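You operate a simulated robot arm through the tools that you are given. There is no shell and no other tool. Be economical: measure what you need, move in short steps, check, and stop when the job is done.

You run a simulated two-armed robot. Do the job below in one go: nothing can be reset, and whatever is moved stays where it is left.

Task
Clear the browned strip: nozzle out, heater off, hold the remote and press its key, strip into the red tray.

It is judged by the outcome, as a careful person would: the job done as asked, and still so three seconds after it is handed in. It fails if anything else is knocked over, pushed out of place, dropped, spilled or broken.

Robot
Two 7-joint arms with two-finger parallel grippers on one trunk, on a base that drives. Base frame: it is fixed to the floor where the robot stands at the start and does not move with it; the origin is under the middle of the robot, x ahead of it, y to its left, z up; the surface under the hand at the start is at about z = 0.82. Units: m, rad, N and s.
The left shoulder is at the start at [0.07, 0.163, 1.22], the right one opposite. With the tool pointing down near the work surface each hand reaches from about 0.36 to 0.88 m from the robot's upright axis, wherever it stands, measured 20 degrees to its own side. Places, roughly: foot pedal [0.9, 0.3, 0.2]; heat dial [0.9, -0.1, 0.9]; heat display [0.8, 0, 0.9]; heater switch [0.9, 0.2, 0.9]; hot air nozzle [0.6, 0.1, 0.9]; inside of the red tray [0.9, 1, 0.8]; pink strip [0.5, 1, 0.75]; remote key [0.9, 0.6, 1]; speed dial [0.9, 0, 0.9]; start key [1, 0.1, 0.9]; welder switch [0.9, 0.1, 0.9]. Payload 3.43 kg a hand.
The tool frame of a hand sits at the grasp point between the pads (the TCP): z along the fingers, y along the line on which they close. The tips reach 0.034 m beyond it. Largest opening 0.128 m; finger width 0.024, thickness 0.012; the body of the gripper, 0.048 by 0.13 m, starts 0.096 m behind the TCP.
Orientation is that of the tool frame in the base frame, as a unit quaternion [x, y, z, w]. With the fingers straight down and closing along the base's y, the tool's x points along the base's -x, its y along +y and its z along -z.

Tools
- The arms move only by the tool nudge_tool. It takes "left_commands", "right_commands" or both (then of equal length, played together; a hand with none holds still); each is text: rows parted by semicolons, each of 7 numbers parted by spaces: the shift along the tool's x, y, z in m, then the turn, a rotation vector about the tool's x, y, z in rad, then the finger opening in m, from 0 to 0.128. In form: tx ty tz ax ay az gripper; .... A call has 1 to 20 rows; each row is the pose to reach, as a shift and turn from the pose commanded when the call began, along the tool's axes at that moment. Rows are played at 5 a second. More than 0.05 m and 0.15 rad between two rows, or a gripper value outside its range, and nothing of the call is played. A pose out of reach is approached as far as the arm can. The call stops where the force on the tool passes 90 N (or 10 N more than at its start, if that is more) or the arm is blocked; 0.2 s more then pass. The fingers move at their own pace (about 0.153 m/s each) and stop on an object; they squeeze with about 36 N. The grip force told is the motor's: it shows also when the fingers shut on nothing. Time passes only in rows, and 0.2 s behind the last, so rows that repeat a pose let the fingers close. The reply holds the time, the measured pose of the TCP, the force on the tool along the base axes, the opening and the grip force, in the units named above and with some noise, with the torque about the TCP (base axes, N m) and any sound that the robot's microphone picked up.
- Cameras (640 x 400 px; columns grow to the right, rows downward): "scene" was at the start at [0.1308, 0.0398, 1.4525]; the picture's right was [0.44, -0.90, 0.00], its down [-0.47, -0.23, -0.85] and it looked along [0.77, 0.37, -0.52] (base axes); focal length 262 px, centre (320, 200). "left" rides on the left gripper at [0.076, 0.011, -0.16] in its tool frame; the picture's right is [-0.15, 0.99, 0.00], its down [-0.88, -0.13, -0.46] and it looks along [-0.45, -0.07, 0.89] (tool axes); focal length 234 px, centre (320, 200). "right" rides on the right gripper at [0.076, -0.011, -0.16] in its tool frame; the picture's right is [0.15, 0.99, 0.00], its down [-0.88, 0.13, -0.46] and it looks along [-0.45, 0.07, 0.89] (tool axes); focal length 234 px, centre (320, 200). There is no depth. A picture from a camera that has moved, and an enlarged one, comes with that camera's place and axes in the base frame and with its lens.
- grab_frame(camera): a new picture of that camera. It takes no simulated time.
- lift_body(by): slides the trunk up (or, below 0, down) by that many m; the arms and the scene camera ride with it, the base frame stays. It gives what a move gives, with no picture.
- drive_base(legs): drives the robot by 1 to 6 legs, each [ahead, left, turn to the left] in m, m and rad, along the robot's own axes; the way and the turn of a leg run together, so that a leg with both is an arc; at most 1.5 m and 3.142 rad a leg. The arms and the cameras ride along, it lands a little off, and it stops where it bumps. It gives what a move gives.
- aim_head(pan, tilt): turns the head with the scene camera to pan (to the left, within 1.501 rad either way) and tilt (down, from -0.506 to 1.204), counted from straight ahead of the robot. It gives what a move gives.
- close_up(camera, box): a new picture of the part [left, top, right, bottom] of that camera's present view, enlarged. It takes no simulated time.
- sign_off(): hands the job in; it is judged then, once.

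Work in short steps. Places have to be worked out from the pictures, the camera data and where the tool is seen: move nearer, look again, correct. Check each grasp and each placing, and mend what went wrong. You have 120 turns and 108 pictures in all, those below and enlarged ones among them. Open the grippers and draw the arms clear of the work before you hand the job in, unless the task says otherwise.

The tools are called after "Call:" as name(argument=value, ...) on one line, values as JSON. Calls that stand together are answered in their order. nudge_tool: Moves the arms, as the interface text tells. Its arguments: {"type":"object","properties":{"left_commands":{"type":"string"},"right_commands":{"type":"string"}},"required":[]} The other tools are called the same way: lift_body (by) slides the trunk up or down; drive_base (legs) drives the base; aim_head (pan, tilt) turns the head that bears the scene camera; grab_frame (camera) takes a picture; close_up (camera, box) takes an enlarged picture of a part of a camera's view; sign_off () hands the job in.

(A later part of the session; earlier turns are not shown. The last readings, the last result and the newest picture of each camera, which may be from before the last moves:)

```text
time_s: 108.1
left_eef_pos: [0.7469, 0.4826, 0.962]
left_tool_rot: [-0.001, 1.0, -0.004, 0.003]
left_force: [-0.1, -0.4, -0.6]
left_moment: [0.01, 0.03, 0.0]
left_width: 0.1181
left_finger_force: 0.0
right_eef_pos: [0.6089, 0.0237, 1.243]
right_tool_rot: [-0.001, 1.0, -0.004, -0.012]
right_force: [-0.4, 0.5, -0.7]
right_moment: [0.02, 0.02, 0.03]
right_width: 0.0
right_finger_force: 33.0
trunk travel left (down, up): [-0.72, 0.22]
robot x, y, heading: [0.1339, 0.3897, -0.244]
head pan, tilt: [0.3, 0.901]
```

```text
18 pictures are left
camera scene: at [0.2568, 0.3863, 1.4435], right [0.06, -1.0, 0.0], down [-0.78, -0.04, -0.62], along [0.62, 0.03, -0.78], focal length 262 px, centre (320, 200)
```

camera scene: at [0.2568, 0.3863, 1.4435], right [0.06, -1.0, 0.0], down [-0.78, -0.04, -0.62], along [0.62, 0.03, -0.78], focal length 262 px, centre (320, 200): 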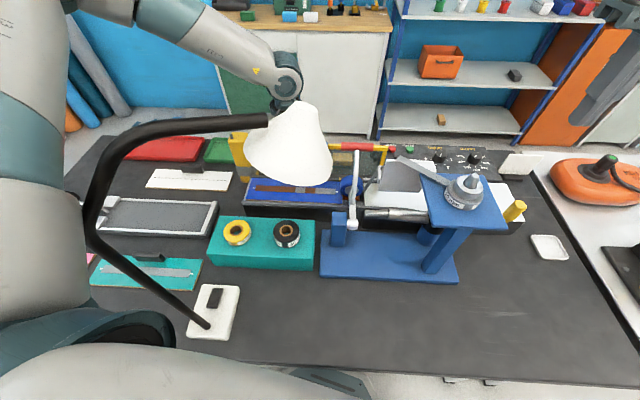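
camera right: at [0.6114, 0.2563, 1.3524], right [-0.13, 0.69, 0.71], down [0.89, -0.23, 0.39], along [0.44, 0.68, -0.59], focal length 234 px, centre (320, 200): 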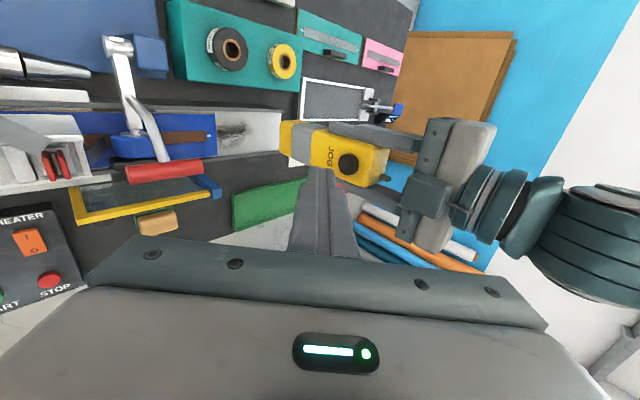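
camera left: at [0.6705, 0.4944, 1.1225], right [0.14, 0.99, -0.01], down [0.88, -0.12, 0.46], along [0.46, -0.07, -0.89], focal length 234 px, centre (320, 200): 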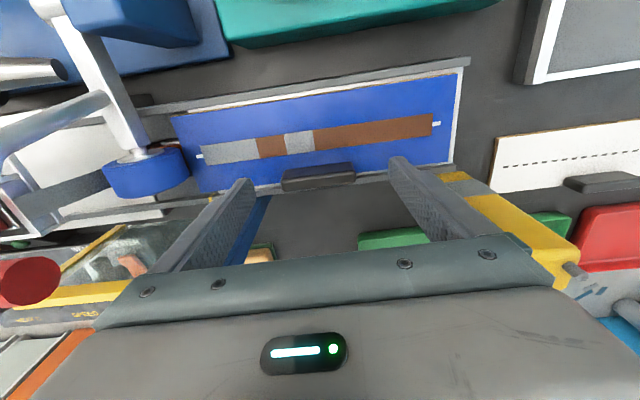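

Bar still centred. Trim and lower 26 mm, then 6 mm more watching the force.

Call:
nudge_tool(left_commands="-0.004 -0.003 0 0 0 0 0.118; -0.004 -0.003 0 0 0 0 0.118")

Call:
lift_body(by=-0.026)

Call:
lift_body(by=-0.006)

Call:
grab_frame(camera="left")

```text
time_s: 108.7
left_eef_pos: [0.7522, 0.4796, 0.9642]
left_tool_rot: [-0.001, 1.0, -0.005, 0.003]
left_force: [-0.2, 0.5, -0.3]
left_moment: [0.02, 0.0, 0.0]
left_width: 0.118
left_finger_force: 0.1
right_eef_pos: [0.6093, 0.0238, 1.2454]
right_tool_rot: [-0.002, 1.0, -0.005, -0.011]
right_force: [-0.2, -0.3, -0.4]
right_moment: [-0.01, -0.01, 0.0]
right_width: 0.0
right_finger_force: 32.6
trunk travel left (down, up): [-0.72, 0.22]
robot x, y, heading: [0.1363, 0.3938, -0.246]
head pan, tilt: [0.3, 0.901]
```

```text
time_s: 109.4
left_eef_pos: [0.7395, 0.4849, 0.9465]
left_tool_rot: [-0.003, 1.0, -0.008, 0.012]
left_force: [-0.6, 0.1, -0.1]
left_moment: [0.01, -0.03, 0.01]
left_width: 0.1179
left_finger_force: 0.0
right_eef_pos: [0.5942, 0.0318, 1.2284]
right_tool_rot: [-0.004, 1.0, -0.006, -0.004]
right_force: [-0.4, 0.5, 0.3]
right_moment: [-0.04, 0.0, 0.0]
right_width: 0.0
right_finger_force: 32.7
trunk travel left (down, up): [-0.694, 0.246]
robot x, y, heading: [0.1357, 0.3899, -0.241]
head pan, tilt: [0.3, 0.901]
```

```text
time_s: 110.0
left_eef_pos: [0.7376, 0.4854, 0.9434]
left_tool_rot: [-0.003, 1.0, -0.009, 0.013]
left_force: [1.2, -0.7, 0.8]
left_moment: [-0.01, 0.01, -0.01]
left_width: 0.1179
left_finger_force: 0.0
right_eef_pos: [0.5921, 0.0328, 1.2229]
right_tool_rot: [-0.002, 1.0, -0.007, -0.003]
right_force: [-0.2, -0.3, -0.4]
right_moment: [0.02, -0.02, 0.0]
right_width: 0.0003
right_finger_force: 32.8
trunk travel left (down, up): [-0.688, 0.252]
robot x, y, heading: [0.1342, 0.3916, -0.241]
head pan, tilt: [0.3, 0.901]
```

```text
17 pictures are left
camera left: at [0.6572, 0.4999, 1.0998], right [0.14, 0.99, -0.01], down [0.87, -0.12, 0.48], along [0.47, -0.08, -0.88], focal length 234 px, centre (320, 200)
```

left: 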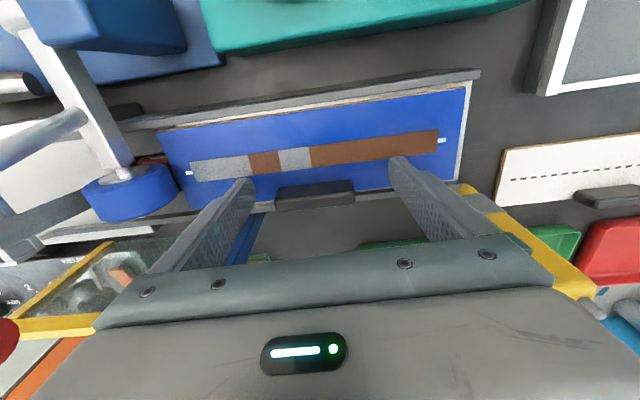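

Both hands shifted back and tilted: the body is pressing on something (probably arm on lamp or table). Raise the trunk at once and look.

Call:
lift_body(by=0.05)

Call:
aim_head(pan=0.6, tilt=0.9)

Call:
grab_frame(camera="scene")

```text
time_s: 110.9
left_eef_pos: [0.7537, 0.4765, 0.9812]
left_tool_rot: [0.0, 1.0, -0.005, 0.002]
left_force: [0.3, -0.1, 0.2]
left_moment: [-0.05, -0.02, -0.02]
left_width: 0.1178
left_finger_force: 0.0
right_eef_pos: [0.6109, 0.0203, 1.2609]
right_tool_rot: [-0.001, 1.0, -0.004, -0.012]
right_force: [0.0, 0.2, -0.7]
right_moment: [0.01, -0.02, 0.03]
right_width: 0.0
right_finger_force: 33.0
trunk travel left (down, up): [-0.738, 0.202]
robot x, y, heading: [0.1357, 0.3903, -0.245]
head pan, tilt: [0.3, 0.901]
```

```text
time_s: 111.7
left_eef_pos: [0.7535, 0.477, 0.98]
left_tool_rot: [-0.002, 1.0, -0.005, 0.002]
left_force: [-0.8, 0.5, 0.1]
left_moment: [-0.01, -0.01, 0.04]
left_width: 0.1181
left_finger_force: 0.0
right_eef_pos: [0.6123, 0.021, 1.2604]
right_tool_rot: [-0.001, 1.0, -0.003, -0.013]
right_force: [-0.1, 0.3, 0.3]
right_moment: [-0.01, -0.02, 0.04]
right_width: 0.0001
right_finger_force: 33.1
trunk travel left (down, up): [-0.738, 0.202]
robot x, y, heading: [0.1371, 0.3919, -0.244]
head pan, tilt: [0.6, 0.901]
```

```text
16 pictures are left
camera scene: at [0.2562, 0.406, 1.4612], right [0.35, -0.94, 0.0], down [-0.74, -0.27, -0.62], along [0.58, 0.22, -0.78], focal length 262 px, centre (320, 200)
```

scene: 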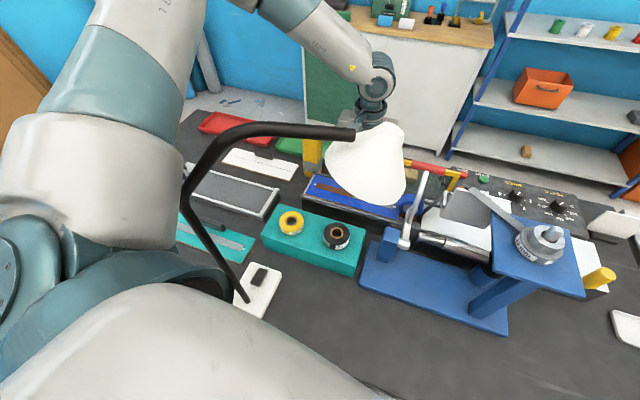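

The lamp and bench are unmoved; the chest evidently met the table edge just below the starting trunk height. I lower only to that height and do the last bit with the arm.

Call:
lift_body(by=-0.028)

Call:
nudge_tool(left_commands="0.002 0.001 0.008 0 0 0 0.118; 0.002 0.001 0.016 0 0 0 0.118; 0.002 0.001 0.02 0 0 0 0.118")

Call:
grab_frame(camera="left")

```text
time_s: 112.4
left_eef_pos: [0.7476, 0.4823, 0.9582]
left_tool_rot: [-0.003, 1.0, -0.006, 0.007]
left_force: [0.5, 0.0, 0.4]
left_moment: [-0.05, 0.04, 0.0]
left_width: 0.118
left_finger_force: 0.1
right_eef_pos: [0.603, 0.0289, 1.2387]
right_tool_rot: [-0.002, 1.0, -0.005, -0.008]
right_force: [0.2, 0.6, 0.4]
right_moment: [-0.01, 0.0, 0.0]
right_width: 0.0
right_finger_force: 33.3
trunk travel left (down, up): [-0.71, 0.23]
robot x, y, heading: [0.1387, 0.394, -0.236]
head pan, tilt: [0.6, 0.901]
```

```text
time_s: 113.2
left_eef_pos: [0.7433, 0.4839, 0.9402]
left_tool_rot: [-0.002, 1.0, -0.006, 0.009]
left_force: [-0.1, -0.7, -1.2]
left_moment: [-0.01, 0.02, 0.02]
left_width: 0.118
left_finger_force: 0.0
right_eef_pos: [0.5984, 0.0273, 1.2411]
right_tool_rot: [-0.002, 1.0, -0.005, -0.007]
right_force: [-0.6, 0.8, -0.1]
right_moment: [0.01, 0.01, 0.02]
right_width: 0.0
right_finger_force: 32.8
trunk travel left (down, up): [-0.71, 0.23]
robot x, y, heading: [0.1346, 0.3941, -0.24]
head pan, tilt: [0.6, 0.901]
```

```text
15 pictures are left
camera left: at [0.6642, 0.4971, 1.098], right [0.14, 0.99, -0.01], down [0.87, -0.12, 0.47], along [0.47, -0.08, -0.88], focal length 234 px, centre (320, 200)
```

left: 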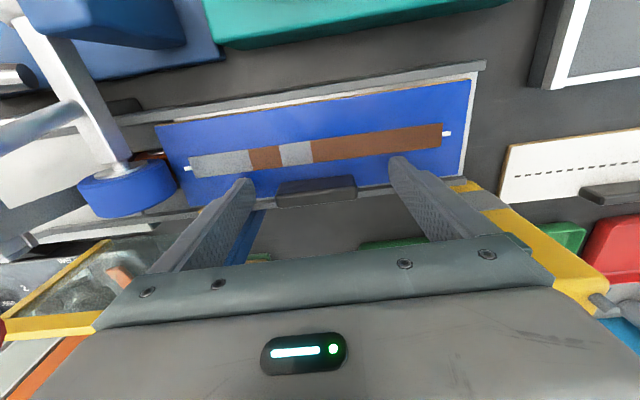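

There's still slight contact at this height here, so I raise the trunk 0.03 and reach down with the arm instead.

Call:
lift_body(by=0.03)

Call:
nudge_tool(left_commands="0 0.002 0.01 0 0 0 0.118; 0 0.002 0.02 0 0 0 0.118; 0 0.002 0.03 0 0 0 0.118; 0 0.002 0.034 0 0 0 0.118")

Call:
grab_frame(camera="left")

```text
time_s: 114.0
left_eef_pos: [0.7524, 0.4754, 0.9611]
left_tool_rot: [0.001, 1.0, -0.004, 0.002]
left_force: [0.2, 0.3, -0.1]
left_moment: [0.0, -0.01, 0.01]
left_width: 0.1182
left_finger_force: 0.0
right_eef_pos: [0.6105, 0.0195, 1.2623]
right_tool_rot: [0.0, 1.0, -0.003, -0.013]
right_force: [-0.1, -0.3, 0.1]
right_moment: [0.0, 0.0, 0.0]
right_width: 0.0002
right_finger_force: 32.6
trunk travel left (down, up): [-0.74, 0.2]
robot x, y, heading: [0.1367, 0.3894, -0.244]
head pan, tilt: [0.6, 0.901]
```

```text
time_s: 115.0
left_eef_pos: [0.7498, 0.487, 0.9341]
left_tool_rot: [-0.001, 1.0, -0.005, 0.002]
left_force: [0.3, 0.2, 0.0]
left_moment: [0.01, -0.02, 0.0]
left_width: 0.1181
left_finger_force: 0.0
left hand out of reach, approached as far as the arm can: row 3, 4
right_eef_pos: [0.6122, 0.0216, 1.2616]
right_tool_rot: [-0.002, 1.0, -0.002, -0.013]
right_force: [0.5, 0.4, -0.3]
right_moment: [-0.01, -0.01, 0.0]
right_width: 0.0002
right_finger_force: 33.0
trunk travel left (down, up): [-0.74, 0.2]
robot x, y, heading: [0.1362, 0.3869, -0.244]
head pan, tilt: [0.6, 0.901]
```

```text
14 pictures are left
camera left: at [0.6731, 0.5002, 1.093], right [0.14, 0.99, -0.01], down [0.88, -0.12, 0.46], along [0.45, -0.07, -0.89], focal length 234 px, centre (320, 200)
```

left: 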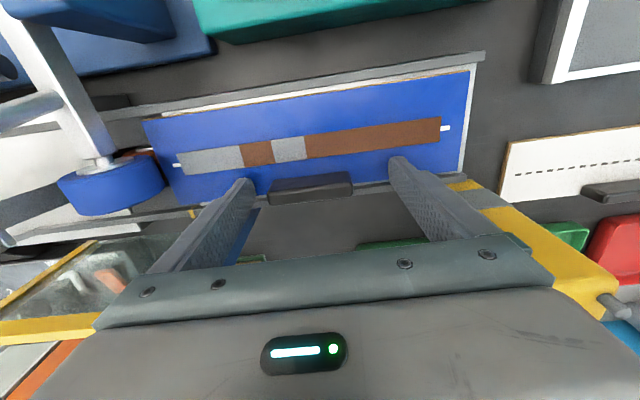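

Tips are at z≈0.900, below the bar's top (~0.917), bar between the pads. Close the fingers on it.

Call:
nudge_tool(left_commands="0 -0.003 0 0 0 0 0.09; 0 -0.003 0 0 0 0 0.06; 0 -0.003 0 0 0 0 0.05; 0 -0.003 0 0 0 0 0.05")

Call:
nudge_tool(left_commands="0 0 -0.02 0 0 0 0.05; 0 0 -0.05 0 0 0 0.05; 0 0 -0.08 0 0 0 0.05")

Call:
grab_frame(camera="left")

```text
time_s: 116.0
left_eef_pos: [0.7483, 0.4869, 0.9365]
left_tool_rot: [-0.002, 1.0, -0.004, 0.002]
left_force: [-0.2, 1.1, 0.4]
left_moment: [0.26, 0.01, 0.0]
left_width: 0.0693
left_finger_force: 35.9
right_eef_pos: [0.6137, 0.021, 1.2618]
right_tool_rot: [-0.002, 1.0, -0.003, -0.012]
right_force: [-0.2, -1.1, 0.3]
right_moment: [-0.03, -0.01, -0.03]
right_width: 0.0
right_finger_force: 33.1
trunk travel left (down, up): [-0.74, 0.2]
robot x, y, heading: [0.1327, 0.3885, -0.242]
head pan, tilt: [0.6, 0.901]
```

```text
time_s: 116.8
left_eef_pos: [0.746, 0.4836, 1.0155]
left_tool_rot: [-0.001, 1.0, -0.004, 0.002]
left_force: [0.5, 0.1, -0.2]
left_moment: [0.0, -0.05, -0.03]
left_width: 0.0692
left_finger_force: 36.0
right_eef_pos: [0.612, 0.0193, 1.2607]
right_tool_rot: [-0.001, 1.0, -0.003, -0.014]
right_force: [0.2, -0.6, -0.8]
right_moment: [-0.02, -0.01, 0.0]
right_width: 0.0
right_finger_force: 33.1
trunk travel left (down, up): [-0.74, 0.2]
robot x, y, heading: [0.1395, 0.3936, -0.243]
head pan, tilt: [0.6, 0.901]
```

```text
13 pictures are left
camera left: at [0.6706, 0.4959, 1.175], right [0.15, 0.99, -0.01], down [0.88, -0.13, 0.46], along [0.45, -0.07, -0.89], focal length 234 px, centre (320, 200)
```

left: 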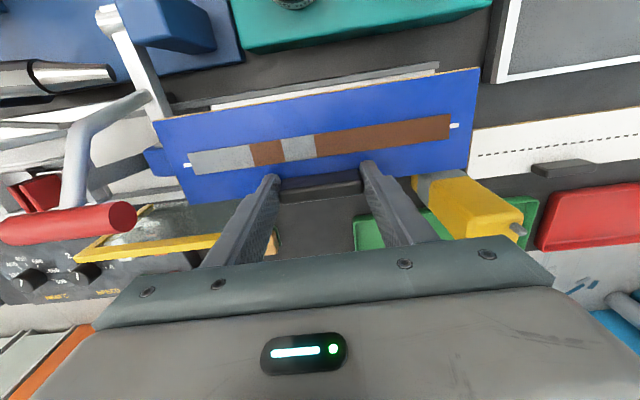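

The strip is lifted, level and firmly held (69 mm). I raise the trunk 0.2 and drive left toward the red tray.

Call:
lift_body(by=0.2)

Call:
drive_base(legs=[[-0.104, 0.417, 0], [0.08, 0.02, 0]])

Call:
aim_head(pan=0.5, tilt=0.85)

Call:
grab_frame(camera="scene")

```text
time_s: 118.9
left_eef_pos: [0.7482, 0.4831, 1.2155]
left_tool_rot: [-0.002, 1.0, -0.003, 0.001]
left_force: [0.2, 0.2, -0.3]
left_moment: [0.02, 0.03, -0.02]
left_width: 0.0502
left_finger_force: 0.0
right_eef_pos: [0.6119, 0.021, 1.4619]
right_tool_rot: [-0.002, 1.0, -0.004, -0.013]
right_force: [0.7, -0.8, 0.6]
right_moment: [0.04, 0.05, 0.03]
right_width: 0.0002
right_finger_force: 33.5
trunk travel left (down, up): [-0.94, 0.0]
robot x, y, heading: [0.1361, 0.3921, -0.243]
head pan, tilt: [0.6, 0.901]
```

```text
time_s: 122.2
left_eef_pos: [0.8233, 0.9058, 1.221]
left_tool_rot: [0.002, 1.0, -0.002, 0.006]
left_force: [-1.0, 0.1, 1.1]
left_moment: [-0.02, -0.05, -0.01]
left_width: 0.0502
left_finger_force: 0.1
right_eef_pos: [0.6826, 0.4427, 1.4661]
right_tool_rot: [0.001, 1.0, -0.003, -0.008]
right_force: [-1.0, 0.0, 0.2]
right_moment: [0.04, -0.12, -0.01]
right_width: 0.0
right_finger_force: 32.8
trunk travel left (down, up): [-0.94, 0.0]
robot x, y, heading: [0.2197, 0.8173, -0.251]
head pan, tilt: [0.6, 0.901]
```

```text
time_s: 122.9
left_eef_pos: [0.8276, 0.9054, 1.2176]
left_tool_rot: [0.001, 1.0, -0.003, 0.003]
left_force: [0.3, -0.4, -1.1]
left_moment: [0.0, 0.02, 0.01]
left_width: 0.0501
left_finger_force: 0.1
right_eef_pos: [0.6877, 0.4422, 1.4641]
right_tool_rot: [0.002, 1.0, -0.002, -0.011]
right_force: [0.0, 0.1, 0.4]
right_moment: [0.0, -0.05, 0.0]
right_width: 0.0001
right_finger_force: 33.0
trunk travel left (down, up): [-0.94, 0.0]
robot x, y, heading: [0.2173, 0.8204, -0.245]
head pan, tilt: [0.499, 0.85]
```

```text
12 pictures are left
camera scene: at [0.3384, 0.8229, 1.6675], right [0.25, -0.97, 0.0], down [-0.73, -0.19, -0.66], along [0.64, 0.16, -0.75], focal length 262 px, centre (320, 200)
```

scene: 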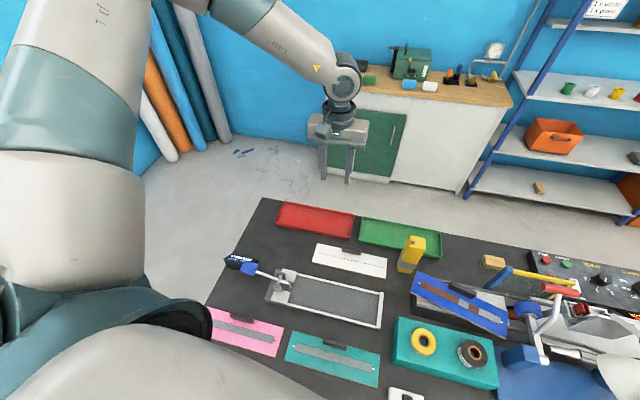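

The strip slipped out during the trunk lift and lies askew on the bed. Look closer before regrasping.

Call:
close_up(camera="scene", box=[360, 210, 600, 360])

```text
2.67 times, centred on (480, 285) of scene
camera zoom: at [0.3384, 0.8229, 1.6675], right [0.25, -0.97, 0.0], down [-0.73, -0.19, -0.66], along [0.64, 0.16, -0.75], focal length 700 px, centre (-107, -27)
```

zoom: 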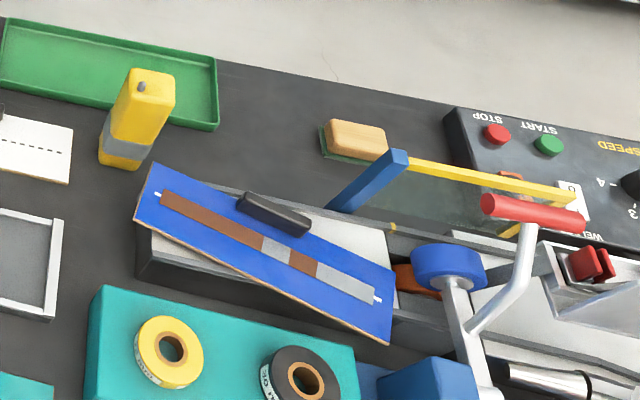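

The strip rests on the bed, turned −17°, bar centre ≈[0.744,0.490]. I drive back (a bit further from the lamp this time) to regrasp deeper.

Call:
drive_base(legs=[[-0.1164, -0.029, 0], [0.105, -0.448, 0]])

Call:
nudge_tool(left_commands="-0.01 0.01 0.01 0 0 0.07 0.08; -0.02 0.02 0.03 0 0 0.14 0.118; -0.03 0.03 0.05 0 0 0.21 0.118; -0.04 0.04 0.06 0 0 0.29 0.118; -0.04 0.04 0.06 0 0 0.29 0.118")

Call:
grab_frame(camera="left")

```text
time_s: 126.5
left_eef_pos: [0.7021, 0.4494, 1.2153]
left_tool_rot: [0.002, 1.0, -0.005, 0.002]
left_force: [0.6, 0.4, 0.6]
left_moment: [-0.04, 0.01, 0.01]
left_width: 0.05
left_finger_force: 0.1
right_eef_pos: [0.563, -0.0131, 1.463]
right_tool_rot: [0.002, 1.0, -0.003, -0.013]
right_force: [-0.1, -0.1, 0.7]
right_moment: [-0.05, 0.01, -0.02]
right_width: 0.0002
right_finger_force: 33.0
trunk travel left (down, up): [-0.94, 0.0]
robot x, y, heading: [0.0912, 0.3606, -0.248]
head pan, tilt: [0.499, 0.85]
```

```text
time_s: 127.7
left_eef_pos: [0.7419, 0.4855, 1.1539]
left_tool_rot: [0.146, 0.989, -0.004, 0.002]
left_force: [-0.1, 0.3, 0.4]
left_moment: [-0.03, 0.02, 0.02]
left_width: 0.1182
left_finger_force: 0.0
right_eef_pos: [0.5627, -0.0149, 1.4625]
right_tool_rot: [0.001, 1.0, -0.002, -0.012]
right_force: [0.3, -0.6, 0.7]
right_moment: [0.01, -0.02, 0.03]
right_width: 0.0
right_finger_force: 32.4
trunk travel left (down, up): [-0.94, 0.0]
robot x, y, heading: [0.0857, 0.3558, -0.254]
head pan, tilt: [0.499, 0.85]
```

```text
10 pictures are left
camera left: at [0.6717, 0.5202, 1.3141], right [0.43, 0.9, -0.01], down [0.8, -0.38, 0.46], along [0.42, -0.2, -0.89], focal length 234 px, centre (320, 200)
```

left: 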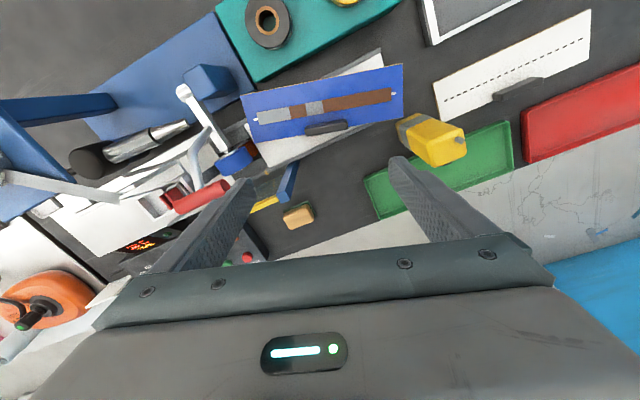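

Aligned in angle; bar centre ≈[0.742,0.4956]. Trim 10 mm and lower with the trunk by 0.2.

Call:
nudge_tool(left_commands="0.003 0.0096 0 0 0 0 0.118; 0.003 0.0096 0 0 0 0 0.118")

Call:
lift_body(by=-0.195)

Call:
nudge_tool(left_commands="0 0 0.007 0 0 0 0.118; 0 0 0.014 0 0 0 0.118; 0 0 0.02 0 0 0 0.118")

Call:
grab_frame(camera="left")

```text
time_s: 128.3
left_eef_pos: [0.7406, 0.4953, 1.1548]
left_tool_rot: [0.146, 0.989, -0.005, 0.003]
left_force: [-0.1, 0.3, 0.6]
left_moment: [0.02, -0.02, 0.01]
left_width: 0.1181
left_finger_force: 0.0
right_eef_pos: [0.5638, -0.0155, 1.4628]
right_tool_rot: [0.001, 1.0, -0.002, -0.013]
right_force: [-0.8, 0.5, -0.1]
right_moment: [0.01, -0.01, 0.02]
right_width: 0.0001
right_finger_force: 33.1
trunk travel left (down, up): [-0.94, 0.0]
robot x, y, heading: [0.0886, 0.3588, -0.253]
head pan, tilt: [0.499, 0.85]
```

```text
time_s: 130.4
left_eef_pos: [0.7406, 0.4955, 0.9598]
left_tool_rot: [0.146, 0.989, -0.003, 0.002]
left_force: [-0.3, 0.1, 0.4]
left_moment: [-0.01, -0.02, 0.0]
left_width: 0.1178
left_finger_force: 0.0
right_eef_pos: [0.5611, -0.0159, 1.2675]
right_tool_rot: [0.002, 1.0, -0.003, -0.013]
right_force: [-1.4, -0.2, -0.5]
right_moment: [-0.02, 0.02, -0.01]
right_width: 0.0
right_finger_force: 32.9
trunk travel left (down, up): [-0.745, 0.195]
robot x, y, heading: [0.0895, 0.3578, -0.25]
head pan, tilt: [0.499, 0.85]
```

```text
time_s: 131.2
left_eef_pos: [0.7415, 0.4953, 0.9396]
left_tool_rot: [0.146, 0.989, -0.003, 0.002]
left_force: [0.4, -0.4, 0.2]
left_moment: [-0.01, 0.0, 0.02]
left_width: 0.1179
left_finger_force: 0.0
right_eef_pos: [0.5635, -0.016, 1.2684]
right_tool_rot: [0.002, 1.0, -0.003, -0.012]
right_force: [-0.3, -0.1, -0.4]
right_moment: [-0.03, 0.0, -0.02]
right_width: 0.0
right_finger_force: 32.6
trunk travel left (down, up): [-0.745, 0.195]
robot x, y, heading: [0.0914, 0.3589, -0.25]
head pan, tilt: [0.499, 0.85]
```

```text
9 pictures are left
camera left: at [0.6714, 0.529, 1.0984], right [0.43, 0.9, -0.01], down [0.8, -0.38, 0.46], along [0.42, -0.2, -0.89], focal length 234 px, centre (320, 200)
```

left: 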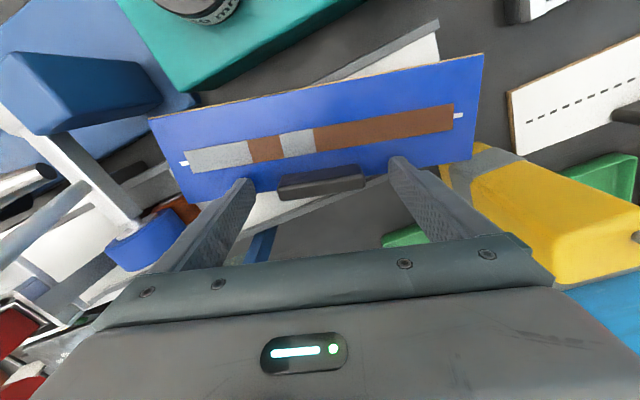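

Centred. Descend 9 mm more and check the force.

Call:
nudge_tool(left_commands="0 0 0.004 0 0 0 0.118; 0 0 0.009 0 0 0 0.118")

Call:
nudge_tool(left_commands="0 0 0.003 0 0 0 0.118; 0 0 0.006 0 0 0 0.118")

```text
time_s: 131.8
left_eef_pos: [0.742, 0.4947, 0.9387]
left_tool_rot: [0.146, 0.989, -0.003, 0.01]
left_force: [1.6, 7.3, 55.1]
left_moment: [3.04, -0.41, -0.1]
left_width: 0.12
left_finger_force: 1.2
right_eef_pos: [0.5567, -0.0174, 1.2718]
right_tool_rot: [0.003, 1.0, -0.002, -0.009]
right_force: [-0.7, -0.5, 0.5]
right_moment: [-0.01, 0.02, 0.0]
right_width: 0.0
right_finger_force: 32.9
trunk travel left (down, up): [-0.745, 0.195]
robot x, y, heading: [0.0817, 0.3558, -0.247]
head pan, tilt: [0.499, 0.85]
```

```text
time_s: 132.4
left_eef_pos: [0.7447, 0.4938, 0.9385]
left_tool_rot: [0.144, 0.989, -0.004, 0.014]
left_force: [-14.2, 2.4, 52.0]
left_moment: [2.47, 0.34, 0.82]
left_width: 0.1195
left_finger_force: 1.5
right_eef_pos: [0.5579, -0.0158, 1.2677]
right_tool_rot: [0.001, 1.0, -0.002, -0.01]
right_force: [0.7, 0.5, 0.2]
right_moment: [-0.02, 0.04, -0.02]
right_width: 0.0002
right_finger_force: 32.9
trunk travel left (down, up): [-0.745, 0.195]
robot x, y, heading: [0.0899, 0.3622, -0.252]
head pan, tilt: [0.499, 0.85]
stopped in row 2 (left hand): the force on the tool passed its limit at 93 N (the readings are from after the stop); the commanded pose is now the measured one
```

One finger (the +y one) met the bed's rail. I back off, shift the hand 6 mm toward the strip side, narrow the opening and descend again.

Call:
nudge_tool(left_commands="0 0 -0.006 0 0 0 0.118; 0.007 0 -0.006 0 0 0 0.09; 0.007 0 -0.006 0 0 0 0.086; 0.007 0 -0.002 0 0 0 0.086; 0.007 0 0.001 0 0 0 0.086")

Call:
nudge_tool(left_commands="0 0 0.003 0 0 0 0.086")

Call:
grab_frame(camera="left")

```text
time_s: 133.6
left_eef_pos: [0.7406, 0.4959, 0.9389]
left_tool_rot: [0.146, 0.989, -0.004, 0.016]
left_force: [7.2, 8.7, 58.5]
left_moment: [2.11, -0.14, -0.49]
left_width: 0.0913
left_finger_force: 4.8
right_eef_pos: [0.5578, -0.0144, 1.2708]
right_tool_rot: [0.001, 1.0, -0.002, -0.011]
right_force: [0.6, -0.7, -0.3]
right_moment: [-0.02, -0.01, 0.02]
right_width: 0.0002
right_finger_force: 33.2
trunk travel left (down, up): [-0.745, 0.195]
robot x, y, heading: [0.0918, 0.3578, -0.25]
head pan, tilt: [0.499, 0.85]
```

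```text
time_s: 134.0
left_eef_pos: [0.7402, 0.4945, 0.9383]
left_tool_rot: [0.146, 0.989, -0.003, 0.019]
left_force: [8.6, 12.3, 78.2]
left_moment: [2.43, -0.02, -0.35]
left_width: 0.0911
left_finger_force: 3.9
right_eef_pos: [0.5559, -0.0152, 1.2705]
right_tool_rot: [0.002, 1.0, -0.003, -0.01]
right_force: [0.3, 0.1, -0.1]
right_moment: [0.02, 0.04, 0.03]
right_width: 0.0
right_finger_force: 32.8
trunk travel left (down, up): [-0.745, 0.195]
robot x, y, heading: [0.0906, 0.3551, -0.247]
head pan, tilt: [0.499, 0.85]
```

```text
8 pictures are left
camera left: at [0.6643, 0.5304, 1.0951], right [0.43, 0.9, 0.0], down [0.79, -0.37, 0.49], along [0.44, -0.21, -0.87], focal length 234 px, centre (320, 200)
```

left: 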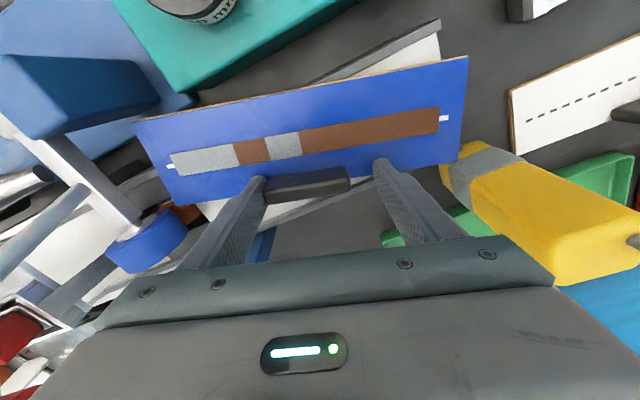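

The pad tip touches the strip surface (so it is at z≈0.904); I ease off upward, shift 10 mm toward the bar's centre and close.

Call:
nudge_tool(left_commands="0 0 -0.006 0 0 0 0.09; 0 -0.01 -0.006 0 0 0 0.09; 0 -0.01 -0.005 0 0 0 0.075; 0 -0.01 -0.005 0 0 0 0.05; 0 -0.01 -0.005 0 0 0 0.03; 0 -0.01 -0.005 0 0 0 0.03")

Call:
nudge_tool(left_commands="0 0 -0.006 0 0 0 0.03; 0 0 -0.012 0 0 0 0.03; 0 0 -0.02 0 0 0 0.03; 0 0 -0.03 0 0 0 0.03; 0 0 -0.03 0 0 0 0.03; 0 0 -0.03 0 0 0 0.03")

Call:
grab_frame(camera="left")

```text
time_s: 135.4
left_eef_pos: [0.7344, 0.4804, 0.9393]
left_tool_rot: [0.147, 0.989, -0.005, 0.013]
left_force: [-7.5, -10.1, 46.0]
left_moment: [0.9, 0.15, 0.12]
left_width: 0.0693
left_finger_force: 36.1
right_eef_pos: [0.5566, -0.0186, 1.2688]
right_tool_rot: [0.002, 1.0, -0.002, -0.01]
right_force: [0.6, 0.1, -0.8]
right_moment: [-0.03, 0.04, 0.01]
right_width: 0.0001
right_finger_force: 33.0
trunk travel left (down, up): [-0.745, 0.195]
robot x, y, heading: [0.0916, 0.3539, -0.252]
head pan, tilt: [0.499, 0.85]
```

```text
time_s: 136.8
left_eef_pos: [0.7352, 0.4876, 0.9631]
left_tool_rot: [0.146, 0.989, -0.004, 0.01]
left_force: [0.0, -0.3, -1.1]
left_moment: [-0.04, 0.0, 0.0]
left_width: 0.0693
left_finger_force: 35.7
right_eef_pos: [0.5625, -0.0147, 1.2675]
right_tool_rot: [0.002, 1.0, -0.003, -0.012]
right_force: [0.5, 0.8, 0.1]
right_moment: [-0.02, 0.04, -0.01]
right_width: 0.0
right_finger_force: 33.3
trunk travel left (down, up): [-0.745, 0.195]
robot x, y, heading: [0.0869, 0.3597, -0.247]
head pan, tilt: [0.499, 0.85]
```

```text
7 pictures are left
camera left: at [0.6633, 0.5215, 1.1214], right [0.43, 0.9, 0.0], down [0.8, -0.37, 0.47], along [0.43, -0.2, -0.88], focal length 234 px, centre (320, 200)
```

left: 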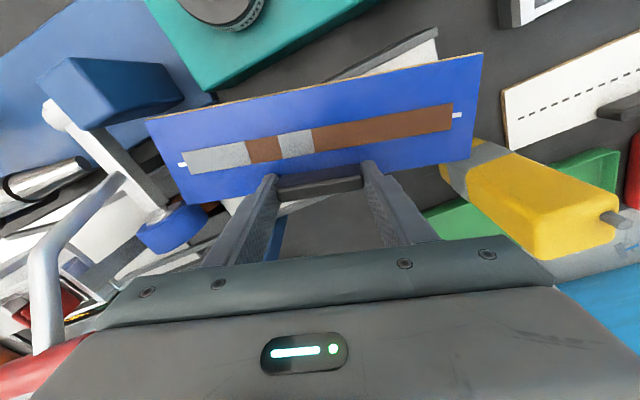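

Held with the tips right down at the strip. Lift the trunk in small stages, watching the finger width.

Call:
lift_body(by=0.03)

Call:
lift_body(by=0.05)

```text
time_s: 137.6
left_eef_pos: [0.7373, 0.4875, 0.9927]
left_tool_rot: [0.147, 0.989, -0.004, 0.009]
left_force: [-0.4, 0.4, -1.1]
left_moment: [-0.01, 0.0, -0.02]
left_width: 0.0692
left_finger_force: 35.7
right_eef_pos: [0.5637, -0.0143, 1.2982]
right_tool_rot: [0.002, 1.0, -0.003, -0.014]
right_force: [-0.9, -0.3, 0.3]
right_moment: [0.0, 0.0, -0.02]
right_width: 0.0001
right_finger_force: 32.9
trunk travel left (down, up): [-0.775, 0.165]
robot x, y, heading: [0.0934, 0.3622, -0.252]
head pan, tilt: [0.499, 0.85]
```

```text
time_s: 138.5
left_eef_pos: [0.7364, 0.4873, 1.0433]
left_tool_rot: [0.146, 0.989, -0.004, 0.009]
left_force: [0.0, -0.7, -0.8]
left_moment: [0.0, -0.03, 0.01]
left_width: 0.0692
left_finger_force: 36.1
right_eef_pos: [0.5636, -0.0136, 1.348]
right_tool_rot: [0.001, 1.0, -0.003, -0.013]
right_force: [-1.3, -0.5, 0.0]
right_moment: [-0.03, 0.03, 0.01]
right_width: 0.0
right_finger_force: 32.9
trunk travel left (down, up): [-0.825, 0.115]
robot x, y, heading: [0.0896, 0.3616, -0.246]
head pan, tilt: [0.499, 0.85]
```

Earlier the strip's end was likely caught under the red handle while lifting. So before rising more I shift the hand (−0.03, +0.05) to clear the handle and stay clear of the remote.

Call:
nudge_tool(left_commands="0.015 0.013 0 0 0 0 0.03; 0.029 0.026 0 0 0 0 0.03; 0.043 0.039 0 0 0 0 0.03; 0.043 0.039 0 0 0 0 0.03")

Call:
lift_body(by=0.06)

Call:
lift_body(by=0.054)

```text
time_s: 139.5
left_eef_pos: [0.7066, 0.5361, 1.0434]
left_tool_rot: [0.146, 0.989, -0.004, 0.009]
left_force: [-0.5, 0.0, -0.8]
left_moment: [0.0, 0.0, 0.0]
left_width: 0.0691
left_finger_force: 35.9
right_eef_pos: [0.5637, -0.015, 1.3465]
right_tool_rot: [0.002, 1.0, -0.002, -0.012]
right_force: [0.8, 0.4, 0.4]
right_moment: [0.0, 0.0, -0.02]
right_width: 0.0
right_finger_force: 33.0
trunk travel left (down, up): [-0.825, 0.115]
robot x, y, heading: [0.0882, 0.3558, -0.252]
head pan, tilt: [0.499, 0.85]
```

```text
time_s: 140.5
left_eef_pos: [0.7068, 0.5365, 1.104]
left_tool_rot: [0.146, 0.989, -0.004, 0.009]
left_force: [0.1, -0.3, -1.2]
left_moment: [-0.03, -0.02, 0.01]
left_width: 0.0694
left_finger_force: 36.0
right_eef_pos: [0.5633, -0.0148, 1.4081]
right_tool_rot: [0.002, 1.0, -0.002, -0.013]
right_force: [-0.4, -0.4, -0.6]
right_moment: [0.0, 0.01, -0.01]
right_width: 0.0
right_finger_force: 33.4
trunk travel left (down, up): [-0.885, 0.055]
robot x, y, heading: [0.0906, 0.3572, -0.25]
head pan, tilt: [0.499, 0.85]
```

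```text
time_s: 141.4
left_eef_pos: [0.7075, 0.5355, 1.1575]
left_tool_rot: [0.146, 0.989, -0.004, 0.01]
left_force: [-0.3, 0.1, -0.1]
left_moment: [-0.01, -0.03, -0.02]
left_width: 0.0691
left_finger_force: 36.0
right_eef_pos: [0.5623, -0.0145, 1.4605]
right_tool_rot: [0.003, 1.0, -0.003, -0.013]
right_force: [0.6, 0.6, 0.2]
right_moment: [0.01, 0.0, -0.02]
right_width: 0.0001
right_finger_force: 32.8
trunk travel left (down, up): [-0.939, 0.001]
robot x, y, heading: [0.0883, 0.3577, -0.248]
head pan, tilt: [0.499, 0.85]
```

Still held at z≈1.16, above everything low. Drive left and forward toward the tray.

Call:
drive_base(legs=[[-0.078, 0.434, 0], [0.136, 0.034, 0]])

Call:
grab_frame(camera="left")

```text
time_s: 145.1
left_eef_pos: [0.877, 0.9762, 1.1582]
left_tool_rot: [0.147, 0.989, -0.004, 0.01]
left_force: [-0.2, 0.1, -0.5]
left_moment: [-0.01, -0.02, -0.01]
left_width: 0.0692
left_finger_force: 35.8
right_eef_pos: [0.732, 0.4253, 1.4628]
right_tool_rot: [0.003, 1.0, -0.003, -0.011]
right_force: [-1.0, -0.4, 0.3]
right_moment: [0.01, -0.03, 0.05]
right_width: 0.0004
right_finger_force: 32.7
trunk travel left (down, up): [-0.939, 0.001]
robot x, y, heading: [0.2658, 0.7973, -0.25]
head pan, tilt: [0.499, 0.85]
```

```text
6 pictures are left
camera left: at [0.8042, 1.0112, 1.3165], right [0.43, 0.9, 0.0], down [0.79, -0.38, 0.48], along [0.43, -0.21, -0.88], focal length 234 px, centre (320, 200)
```

left: 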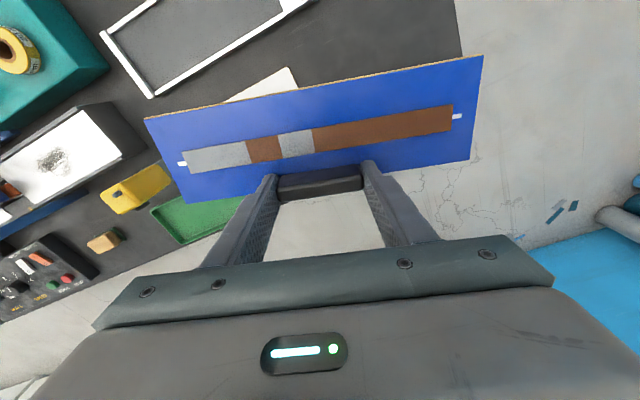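

Held well; strip measures ~0.258×0.079 m, its centre 32 mm behind the TCP; the tray centre is ≈[0.943,0.996]. I lower the trunk 0.12 and move over the tray, un-yawing the strip.

Call:
lift_body(by=-0.12)

Call:
nudge_tool(left_commands="-0.015 0.008 0 0 0 -0.05 0.03; -0.03 0.016 0 0 0 -0.1 0.03; -0.045 0.024 0 0 0 -0.15 0.03; -0.06 0.032 0 0 0 -0.2 0.03; -0.075 0.04 0 0 0 -0.25 0.03; -0.089 0.048 0 0 0 -0.285 0.03; -0.089 0.048 0 0 0 -0.285 0.03")

```text
time_s: 146.6
left_eef_pos: [0.8807, 0.9761, 1.039]
left_tool_rot: [0.147, 0.989, -0.004, 0.01]
left_force: [0.2, -0.7, -1.1]
left_moment: [0.0, 0.0, -0.01]
left_width: 0.0692
left_finger_force: 35.6
right_eef_pos: [0.7356, 0.4249, 1.3407]
right_tool_rot: [0.002, 1.0, -0.003, -0.011]
right_force: [0.2, -0.2, 0.8]
right_moment: [0.02, -0.01, 0.0]
right_width: 0.0
right_finger_force: 32.7
trunk travel left (down, up): [-0.819, 0.121]
robot x, y, heading: [0.2601, 0.7966, -0.258]
head pan, tilt: [0.499, 0.85]
```

```text
time_s: 148.2
left_eef_pos: [0.9778, 0.9952, 1.0398]
left_tool_rot: [0.006, 1.0, -0.006, 0.01]
left_force: [-0.2, -0.4, -1.1]
left_moment: [0.05, -0.04, -0.02]
left_width: 0.0693
left_finger_force: 35.8
right_eef_pos: [0.7339, 0.4248, 1.3409]
right_tool_rot: [0.002, 1.0, -0.002, -0.012]
right_force: [0.0, 0.2, 0.6]
right_moment: [0.02, 0.01, -0.01]
right_width: 0.0001
right_finger_force: 32.7
trunk travel left (down, up): [-0.819, 0.121]
robot x, y, heading: [0.2588, 0.7976, -0.261]
head pan, tilt: [0.499, 0.85]
```

Reached. Verify with the scene camera before lowering.

Call:
aim_head(pan=0.55, tilt=0.7)

Call:
close_up(camera="scene", box=[200, 120, 440, 270])

```text
time_s: 148.9
left_eef_pos: [0.9784, 0.9945, 1.0404]
left_tool_rot: [0.005, 1.0, -0.005, 0.009]
left_force: [0.3, 0.2, -1.4]
left_moment: [0.0, -0.03, 0.02]
left_width: 0.0693
left_finger_force: 36.1
right_eef_pos: [0.7343, 0.4251, 1.342]
right_tool_rot: [0.003, 1.0, -0.002, -0.011]
right_force: [-0.1, 0.6, -0.1]
right_moment: [-0.02, -0.04, 0.02]
right_width: 0.0
right_finger_force: 33.0
trunk travel left (down, up): [-0.819, 0.121]
robot x, y, heading: [0.2577, 0.7992, -0.258]
head pan, tilt: [0.55, 0.7]
```

```text
2.67 times, centred on (320, 195) of scene
camera zoom: at [0.3919, 0.8118, 1.5583], right [0.29, -0.96, 0.0], down [-0.62, -0.19, -0.76], along [0.73, 0.22, -0.64], focal length 700 px, centre (320, 213)
```

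zoom: 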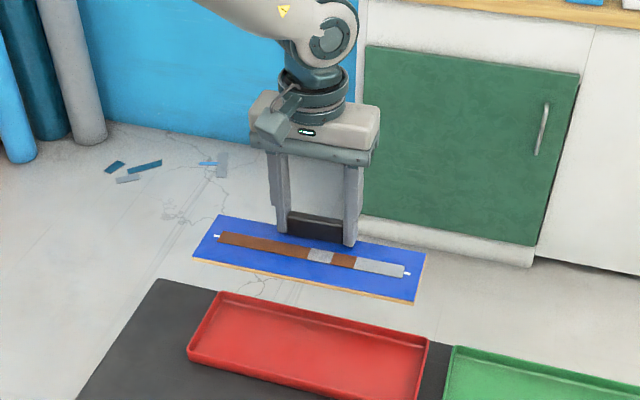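

Tray centre [0.942,0.993], strip centre [0.9485,0.992] with 0.02 rad yaw: trim, then lower by trunk 0.1.

Call:
nudge_tool(left_commands="0.003 0.001 0 0 0 0.01 0.03; 0.006 0.001 0 0 0 0.022 0.03; 0.006 0.001 0 0 0 0.022 0.03")

Call:
lift_body(by=-0.09)

```text
time_s: 149.7
left_eef_pos: [0.9729, 0.9967, 1.038]
left_tool_rot: [0.017, 1.0, -0.006, 0.01]
left_force: [-0.8, -0.4, -1.0]
left_moment: [-0.04, 0.02, -0.01]
left_width: 0.0691
left_finger_force: 36.1
right_eef_pos: [0.7346, 0.4246, 1.3418]
right_tool_rot: [0.003, 1.0, -0.002, -0.012]
right_force: [0.4, 0.2, 0.3]
right_moment: [0.0, 0.0, 0.01]
right_width: 0.0
right_finger_force: 33.2
trunk travel left (down, up): [-0.819, 0.121]
robot x, y, heading: [0.258, 0.7931, -0.255]
head pan, tilt: [0.55, 0.7]
```

```text
time_s: 150.9
left_eef_pos: [0.9725, 0.9958, 0.9489]
left_tool_rot: [0.017, 1.0, -0.006, 0.009]
left_force: [-0.6, 1.1, -0.8]
left_moment: [-0.03, 0.0, 0.0]
left_width: 0.069
left_finger_force: 36.3
right_eef_pos: [0.7337, 0.4254, 1.2522]
right_tool_rot: [0.002, 1.0, -0.002, -0.012]
right_force: [0.2, 1.3, -0.9]
right_moment: [0.0, 0.02, 0.04]
right_width: 0.0002
right_finger_force: 33.2
trunk travel left (down, up): [-0.729, 0.211]
robot x, y, heading: [0.2629, 0.7983, -0.256]
head pan, tilt: [0.55, 0.7]
```

No contact and still level. Lower further with the arm 0.05.

Call:
nudge_tool(left_commands="0 0 0.02 0 0 0 0.03; 0 0 0.035 0 0 0 0.03; 0 0 0.05 0 0 0 0.03; 0 0 0.05 0 0 0 0.03")

Call:
close_up(camera="scene", box=[220, 170, 412, 290])

```text
time_s: 151.9
left_eef_pos: [0.9743, 0.9963, 0.898]
left_tool_rot: [0.017, 1.0, -0.006, 0.009]
left_force: [1.2, 0.4, -0.5]
left_moment: [0.01, -0.04, 0.05]
left_width: 0.0691
left_finger_force: 36.2
right_eef_pos: [0.7352, 0.4253, 1.2508]
right_tool_rot: [0.002, 1.0, -0.003, -0.013]
right_force: [-0.6, 0.2, -0.5]
right_moment: [-0.03, 0.02, -0.03]
right_width: 0.0001
right_finger_force: 32.9
trunk travel left (down, up): [-0.729, 0.211]
robot x, y, heading: [0.2622, 0.8012, -0.253]
head pan, tilt: [0.55, 0.7]
```

```text
3.33 times, centred on (316, 230) of scene
camera zoom: at [0.3921, 0.8118, 1.4684], right [0.29, -0.96, 0.0], down [-0.62, -0.19, -0.76], along [0.73, 0.22, -0.64], focal length 875 px, centre (333, 100)
```

zoom: 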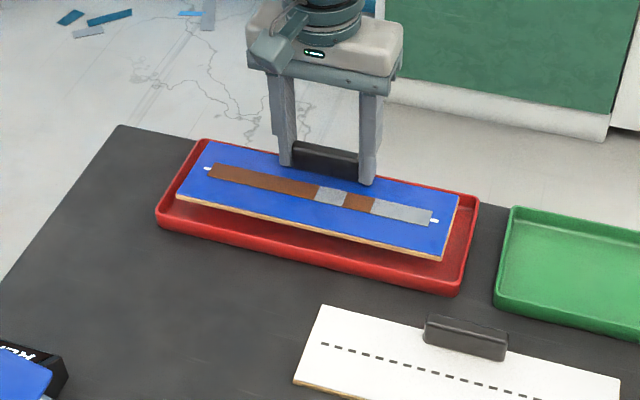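

The strip hovers right over the tray's interior. Lower in small steps until it rests.

Call:
nudge_tool(left_commands="0 0 0.008 0 0 0 0.03; 0 0 0.016 0 0 0 0.03; 0 0 0.022 0 0 0 0.03")

Call:
nudge_tool(left_commands="0 0 0.004 0 0 0 0.03; 0 0 0.007 0 0 0 0.03")

```text
time_s: 152.7
left_eef_pos: [0.9685, 0.9989, 0.8842]
left_tool_rot: [0.016, 1.0, -0.005, 0.01]
left_force: [0.4, 0.3, -1.1]
left_moment: [0.0, -0.04, 0.02]
left_width: 0.0692
left_finger_force: 36.0
left hand out of reach, approached as far as the arm can: row 2, 3
right_eef_pos: [0.7353, 0.4245, 1.2525]
right_tool_rot: [0.003, 1.0, -0.003, -0.011]
right_force: [0.5, 0.4, 0.4]
right_moment: [0.01, -0.02, 0.01]
right_width: 0.0
right_finger_force: 33.3
trunk travel left (down, up): [-0.729, 0.211]
robot x, y, heading: [0.2637, 0.7982, -0.259]
head pan, tilt: [0.55, 0.7]
```

```text
time_s: 153.3
left_eef_pos: [0.967, 1.0005, 0.8822]
left_tool_rot: [0.016, 1.0, -0.006, 0.013]
left_force: [4.2, 0.0, 10.8]
left_moment: [-0.83, 0.67, 0.24]
left_width: 0.0691
left_finger_force: 35.7
left hand out of reach, approached as far as the arm can: row 1, 2
right_eef_pos: [0.7339, 0.4258, 1.2521]
right_tool_rot: [0.003, 1.0, -0.003, -0.012]
right_force: [-0.4, 0.3, 0.1]
right_moment: [0.0, 0.0, 0.02]
right_width: 0.0
right_finger_force: 33.6
trunk travel left (down, up): [-0.729, 0.211]
robot x, y, heading: [0.2648, 0.8007, -0.253]
head pan, tilt: [0.55, 0.7]
```

Contact (11 N). Check with a close-up whether it is inside the rim.

Call:
close_up(camera="scene", box=[250, 195, 378, 275])

```text
5.00 times, centred on (314, 235) of scene
camera zoom: at [0.391, 0.8113, 1.4687], right [0.29, -0.96, 0.0], down [-0.62, -0.19, -0.77], along [0.73, 0.22, -0.64], focal length 1312 px, centre (350, 25)
```

zoom: 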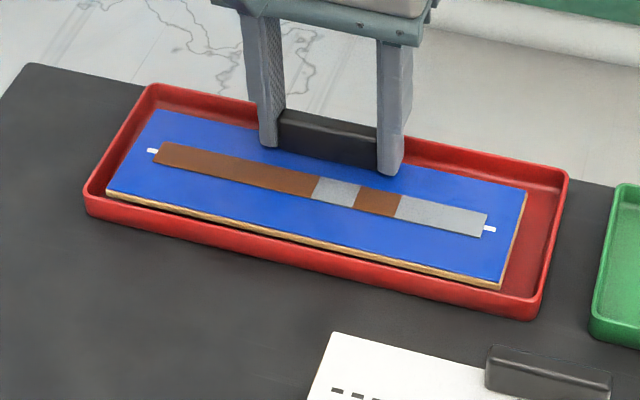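

It nearly rests, but its left-near corner is on the rim. Raise 8 mm, shift 10 mm right and 8 mm forward, then lower by the trunk.

Call:
nudge_tool(left_commands="0 0 -0.01 0 0 0 0.03; -0.004 -0.006 -0.012 0 0 0 0.03; -0.008 -0.011 -0.012 0 0 0 0.03; -0.008 -0.011 -0.012 0 0 0 0.03")

Call:
lift_body(by=-0.012)

Call:
lift_body(by=-0.006)

```text
time_s: 154.3
left_eef_pos: [0.9718, 0.9903, 0.8928]
left_tool_rot: [0.017, 1.0, -0.005, 0.01]
left_force: [-0.5, -0.5, -0.2]
left_moment: [0.0, -0.04, 0.03]
left_width: 0.0693
left_finger_force: 35.5
right_eef_pos: [0.735, 0.4247, 1.2516]
right_tool_rot: [0.003, 1.0, -0.002, -0.013]
right_force: [-0.6, -1.0, 0.4]
right_moment: [-0.01, 0.02, 0.0]
right_width: 0.0
right_finger_force: 33.0
trunk travel left (down, up): [-0.729, 0.211]
robot x, y, heading: [0.2628, 0.7977, -0.247]
head pan, tilt: [0.55, 0.7]
```

```text
time_s: 154.9
left_eef_pos: [0.9722, 0.9916, 0.8805]
left_tool_rot: [0.016, 1.0, -0.005, 0.01]
left_force: [0.2, -0.3, -1.1]
left_moment: [0.01, -0.02, 0.02]
left_width: 0.0692
left_finger_force: 36.3
right_eef_pos: [0.7341, 0.4253, 1.2397]
right_tool_rot: [0.002, 1.0, -0.003, -0.013]
right_force: [-0.2, 0.6, 0.3]
right_moment: [0.03, 0.01, -0.01]
right_width: 0.0
right_finger_force: 33.1
trunk travel left (down, up): [-0.717, 0.223]
robot x, y, heading: [0.2599, 0.7955, -0.251]
head pan, tilt: [0.55, 0.7]
```

```text
time_s: 155.5
left_eef_pos: [0.9736, 0.9915, 0.874]
left_tool_rot: [0.015, 1.0, -0.005, 0.01]
left_force: [0.3, 0.3, -0.2]
left_moment: [-0.01, -0.01, 0.0]
left_width: 0.069
left_finger_force: 36.6
right_eef_pos: [0.7357, 0.4248, 1.2332]
right_tool_rot: [0.002, 1.0, -0.002, -0.012]
right_force: [-0.1, 0.4, 0.5]
right_moment: [0.01, -0.03, 0.03]
right_width: 0.0
right_finger_force: 32.7
trunk travel left (down, up): [-0.711, 0.229]
robot x, y, heading: [0.2605, 0.7967, -0.25]
head pan, tilt: [0.55, 0.7]
```

Now below the former contact height with no force, i.e. inside the rim. A few more millimetres.

Call:
lift_body(by=-0.005)

Call:
lift_body(by=-0.004)

```text
time_s: 156.0
left_eef_pos: [0.9724, 0.9916, 0.8694]
left_tool_rot: [0.016, 1.0, -0.005, 0.009]
left_force: [0.7, 0.2, -1.9]
left_moment: [0.01, -0.04, 0.0]
left_width: 0.0689
left_finger_force: 36.0
right_eef_pos: [0.7343, 0.4252, 1.2291]
right_tool_rot: [0.002, 1.0, -0.003, -0.012]
right_force: [0.9, 0.3, -0.2]
right_moment: [0.01, 0.01, 0.01]
right_width: 0.0002
right_finger_force: 32.7
trunk travel left (down, up): [-0.706, 0.234]
robot x, y, heading: [0.2617, 0.7978, -0.255]
head pan, tilt: [0.55, 0.7]
```

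```text
time_s: 156.5
left_eef_pos: [0.9728, 0.992, 0.8675]
left_tool_rot: [0.016, 1.0, -0.006, 0.011]
left_force: [-1.7, 1.5, 7.0]
left_moment: [1.18, -0.06, 0.2]
left_width: 0.0689
left_finger_force: 36.2
right_eef_pos: [0.7332, 0.4248, 1.2261]
right_tool_rot: [0.001, 1.0, -0.003, -0.012]
right_force: [0.3, -0.7, 0.3]
right_moment: [-0.02, -0.01, -0.01]
right_width: 0.0001
right_finger_force: 33.4
trunk travel left (down, up): [-0.702, 0.238]
robot x, y, heading: [0.2601, 0.8037, -0.256]
head pan, tilt: [0.55, 0.7]
```

The strip rests on the tray floor (+7 N). Open the fingers slightly and rise by trunk.

Call:
nudge_tool(left_commands="0 0 0 0 0 0 0.08; 0 0 0 0 0 0 0.09; 0 0 0 0 0 0 0.09; 0 0 -0.01 0 0 0 0.09; 0 0 -0.03 0 0 0 0.09")

Call:
lift_body(by=0.2)

Call:
grab_frame(camera="scene")

```text
time_s: 157.7
left_eef_pos: [0.9713, 0.9932, 0.8966]
left_tool_rot: [0.017, 1.0, -0.004, 0.009]
left_force: [0.3, -0.8, 0.0]
left_moment: [0.01, 0.01, -0.01]
left_width: 0.0902
left_finger_force: 0.1
right_eef_pos: [0.7339, 0.4251, 1.2253]
right_tool_rot: [0.002, 1.0, -0.003, -0.012]
right_force: [-0.3, 0.3, 0.0]
right_moment: [0.0, 0.01, 0.01]
right_width: 0.0
right_finger_force: 32.6
trunk travel left (down, up): [-0.702, 0.238]
robot x, y, heading: [0.2673, 0.7996, -0.254]
head pan, tilt: [0.55, 0.7]
```

```text
time_s: 159.9
left_eef_pos: [0.9725, 0.9921, 1.097]
left_tool_rot: [0.016, 1.0, -0.005, 0.009]
left_force: [-0.6, -0.6, 0.2]
left_moment: [-0.04, -0.03, 0.02]
left_width: 0.09
left_finger_force: 0.1
right_eef_pos: [0.7352, 0.4251, 1.4245]
right_tool_rot: [0.003, 1.0, -0.003, -0.013]
right_force: [-0.3, -0.7, -0.2]
right_moment: [0.0, -0.02, 0.01]
right_width: 0.0
right_finger_force: 33.4
trunk travel left (down, up): [-0.902, 0.038]
robot x, y, heading: [0.2622, 0.7966, -0.253]
head pan, tilt: [0.55, 0.7]
```

```text
2 pictures are left
camera scene: at [0.3921, 0.8117, 1.6413], right [0.29, -0.96, 0.0], down [-0.62, -0.19, -0.76], along [0.73, 0.22, -0.64], focal length 262 px, centre (320, 200)
```

scene: 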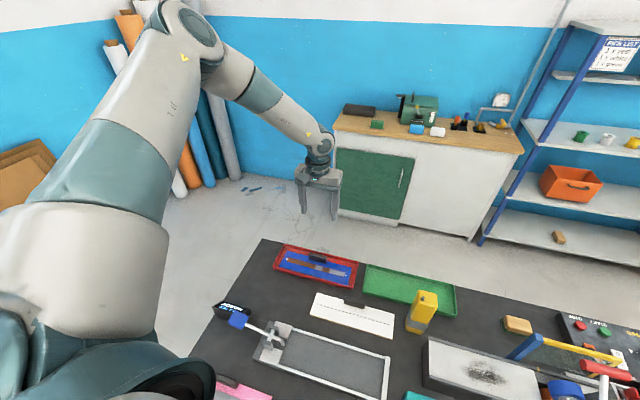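

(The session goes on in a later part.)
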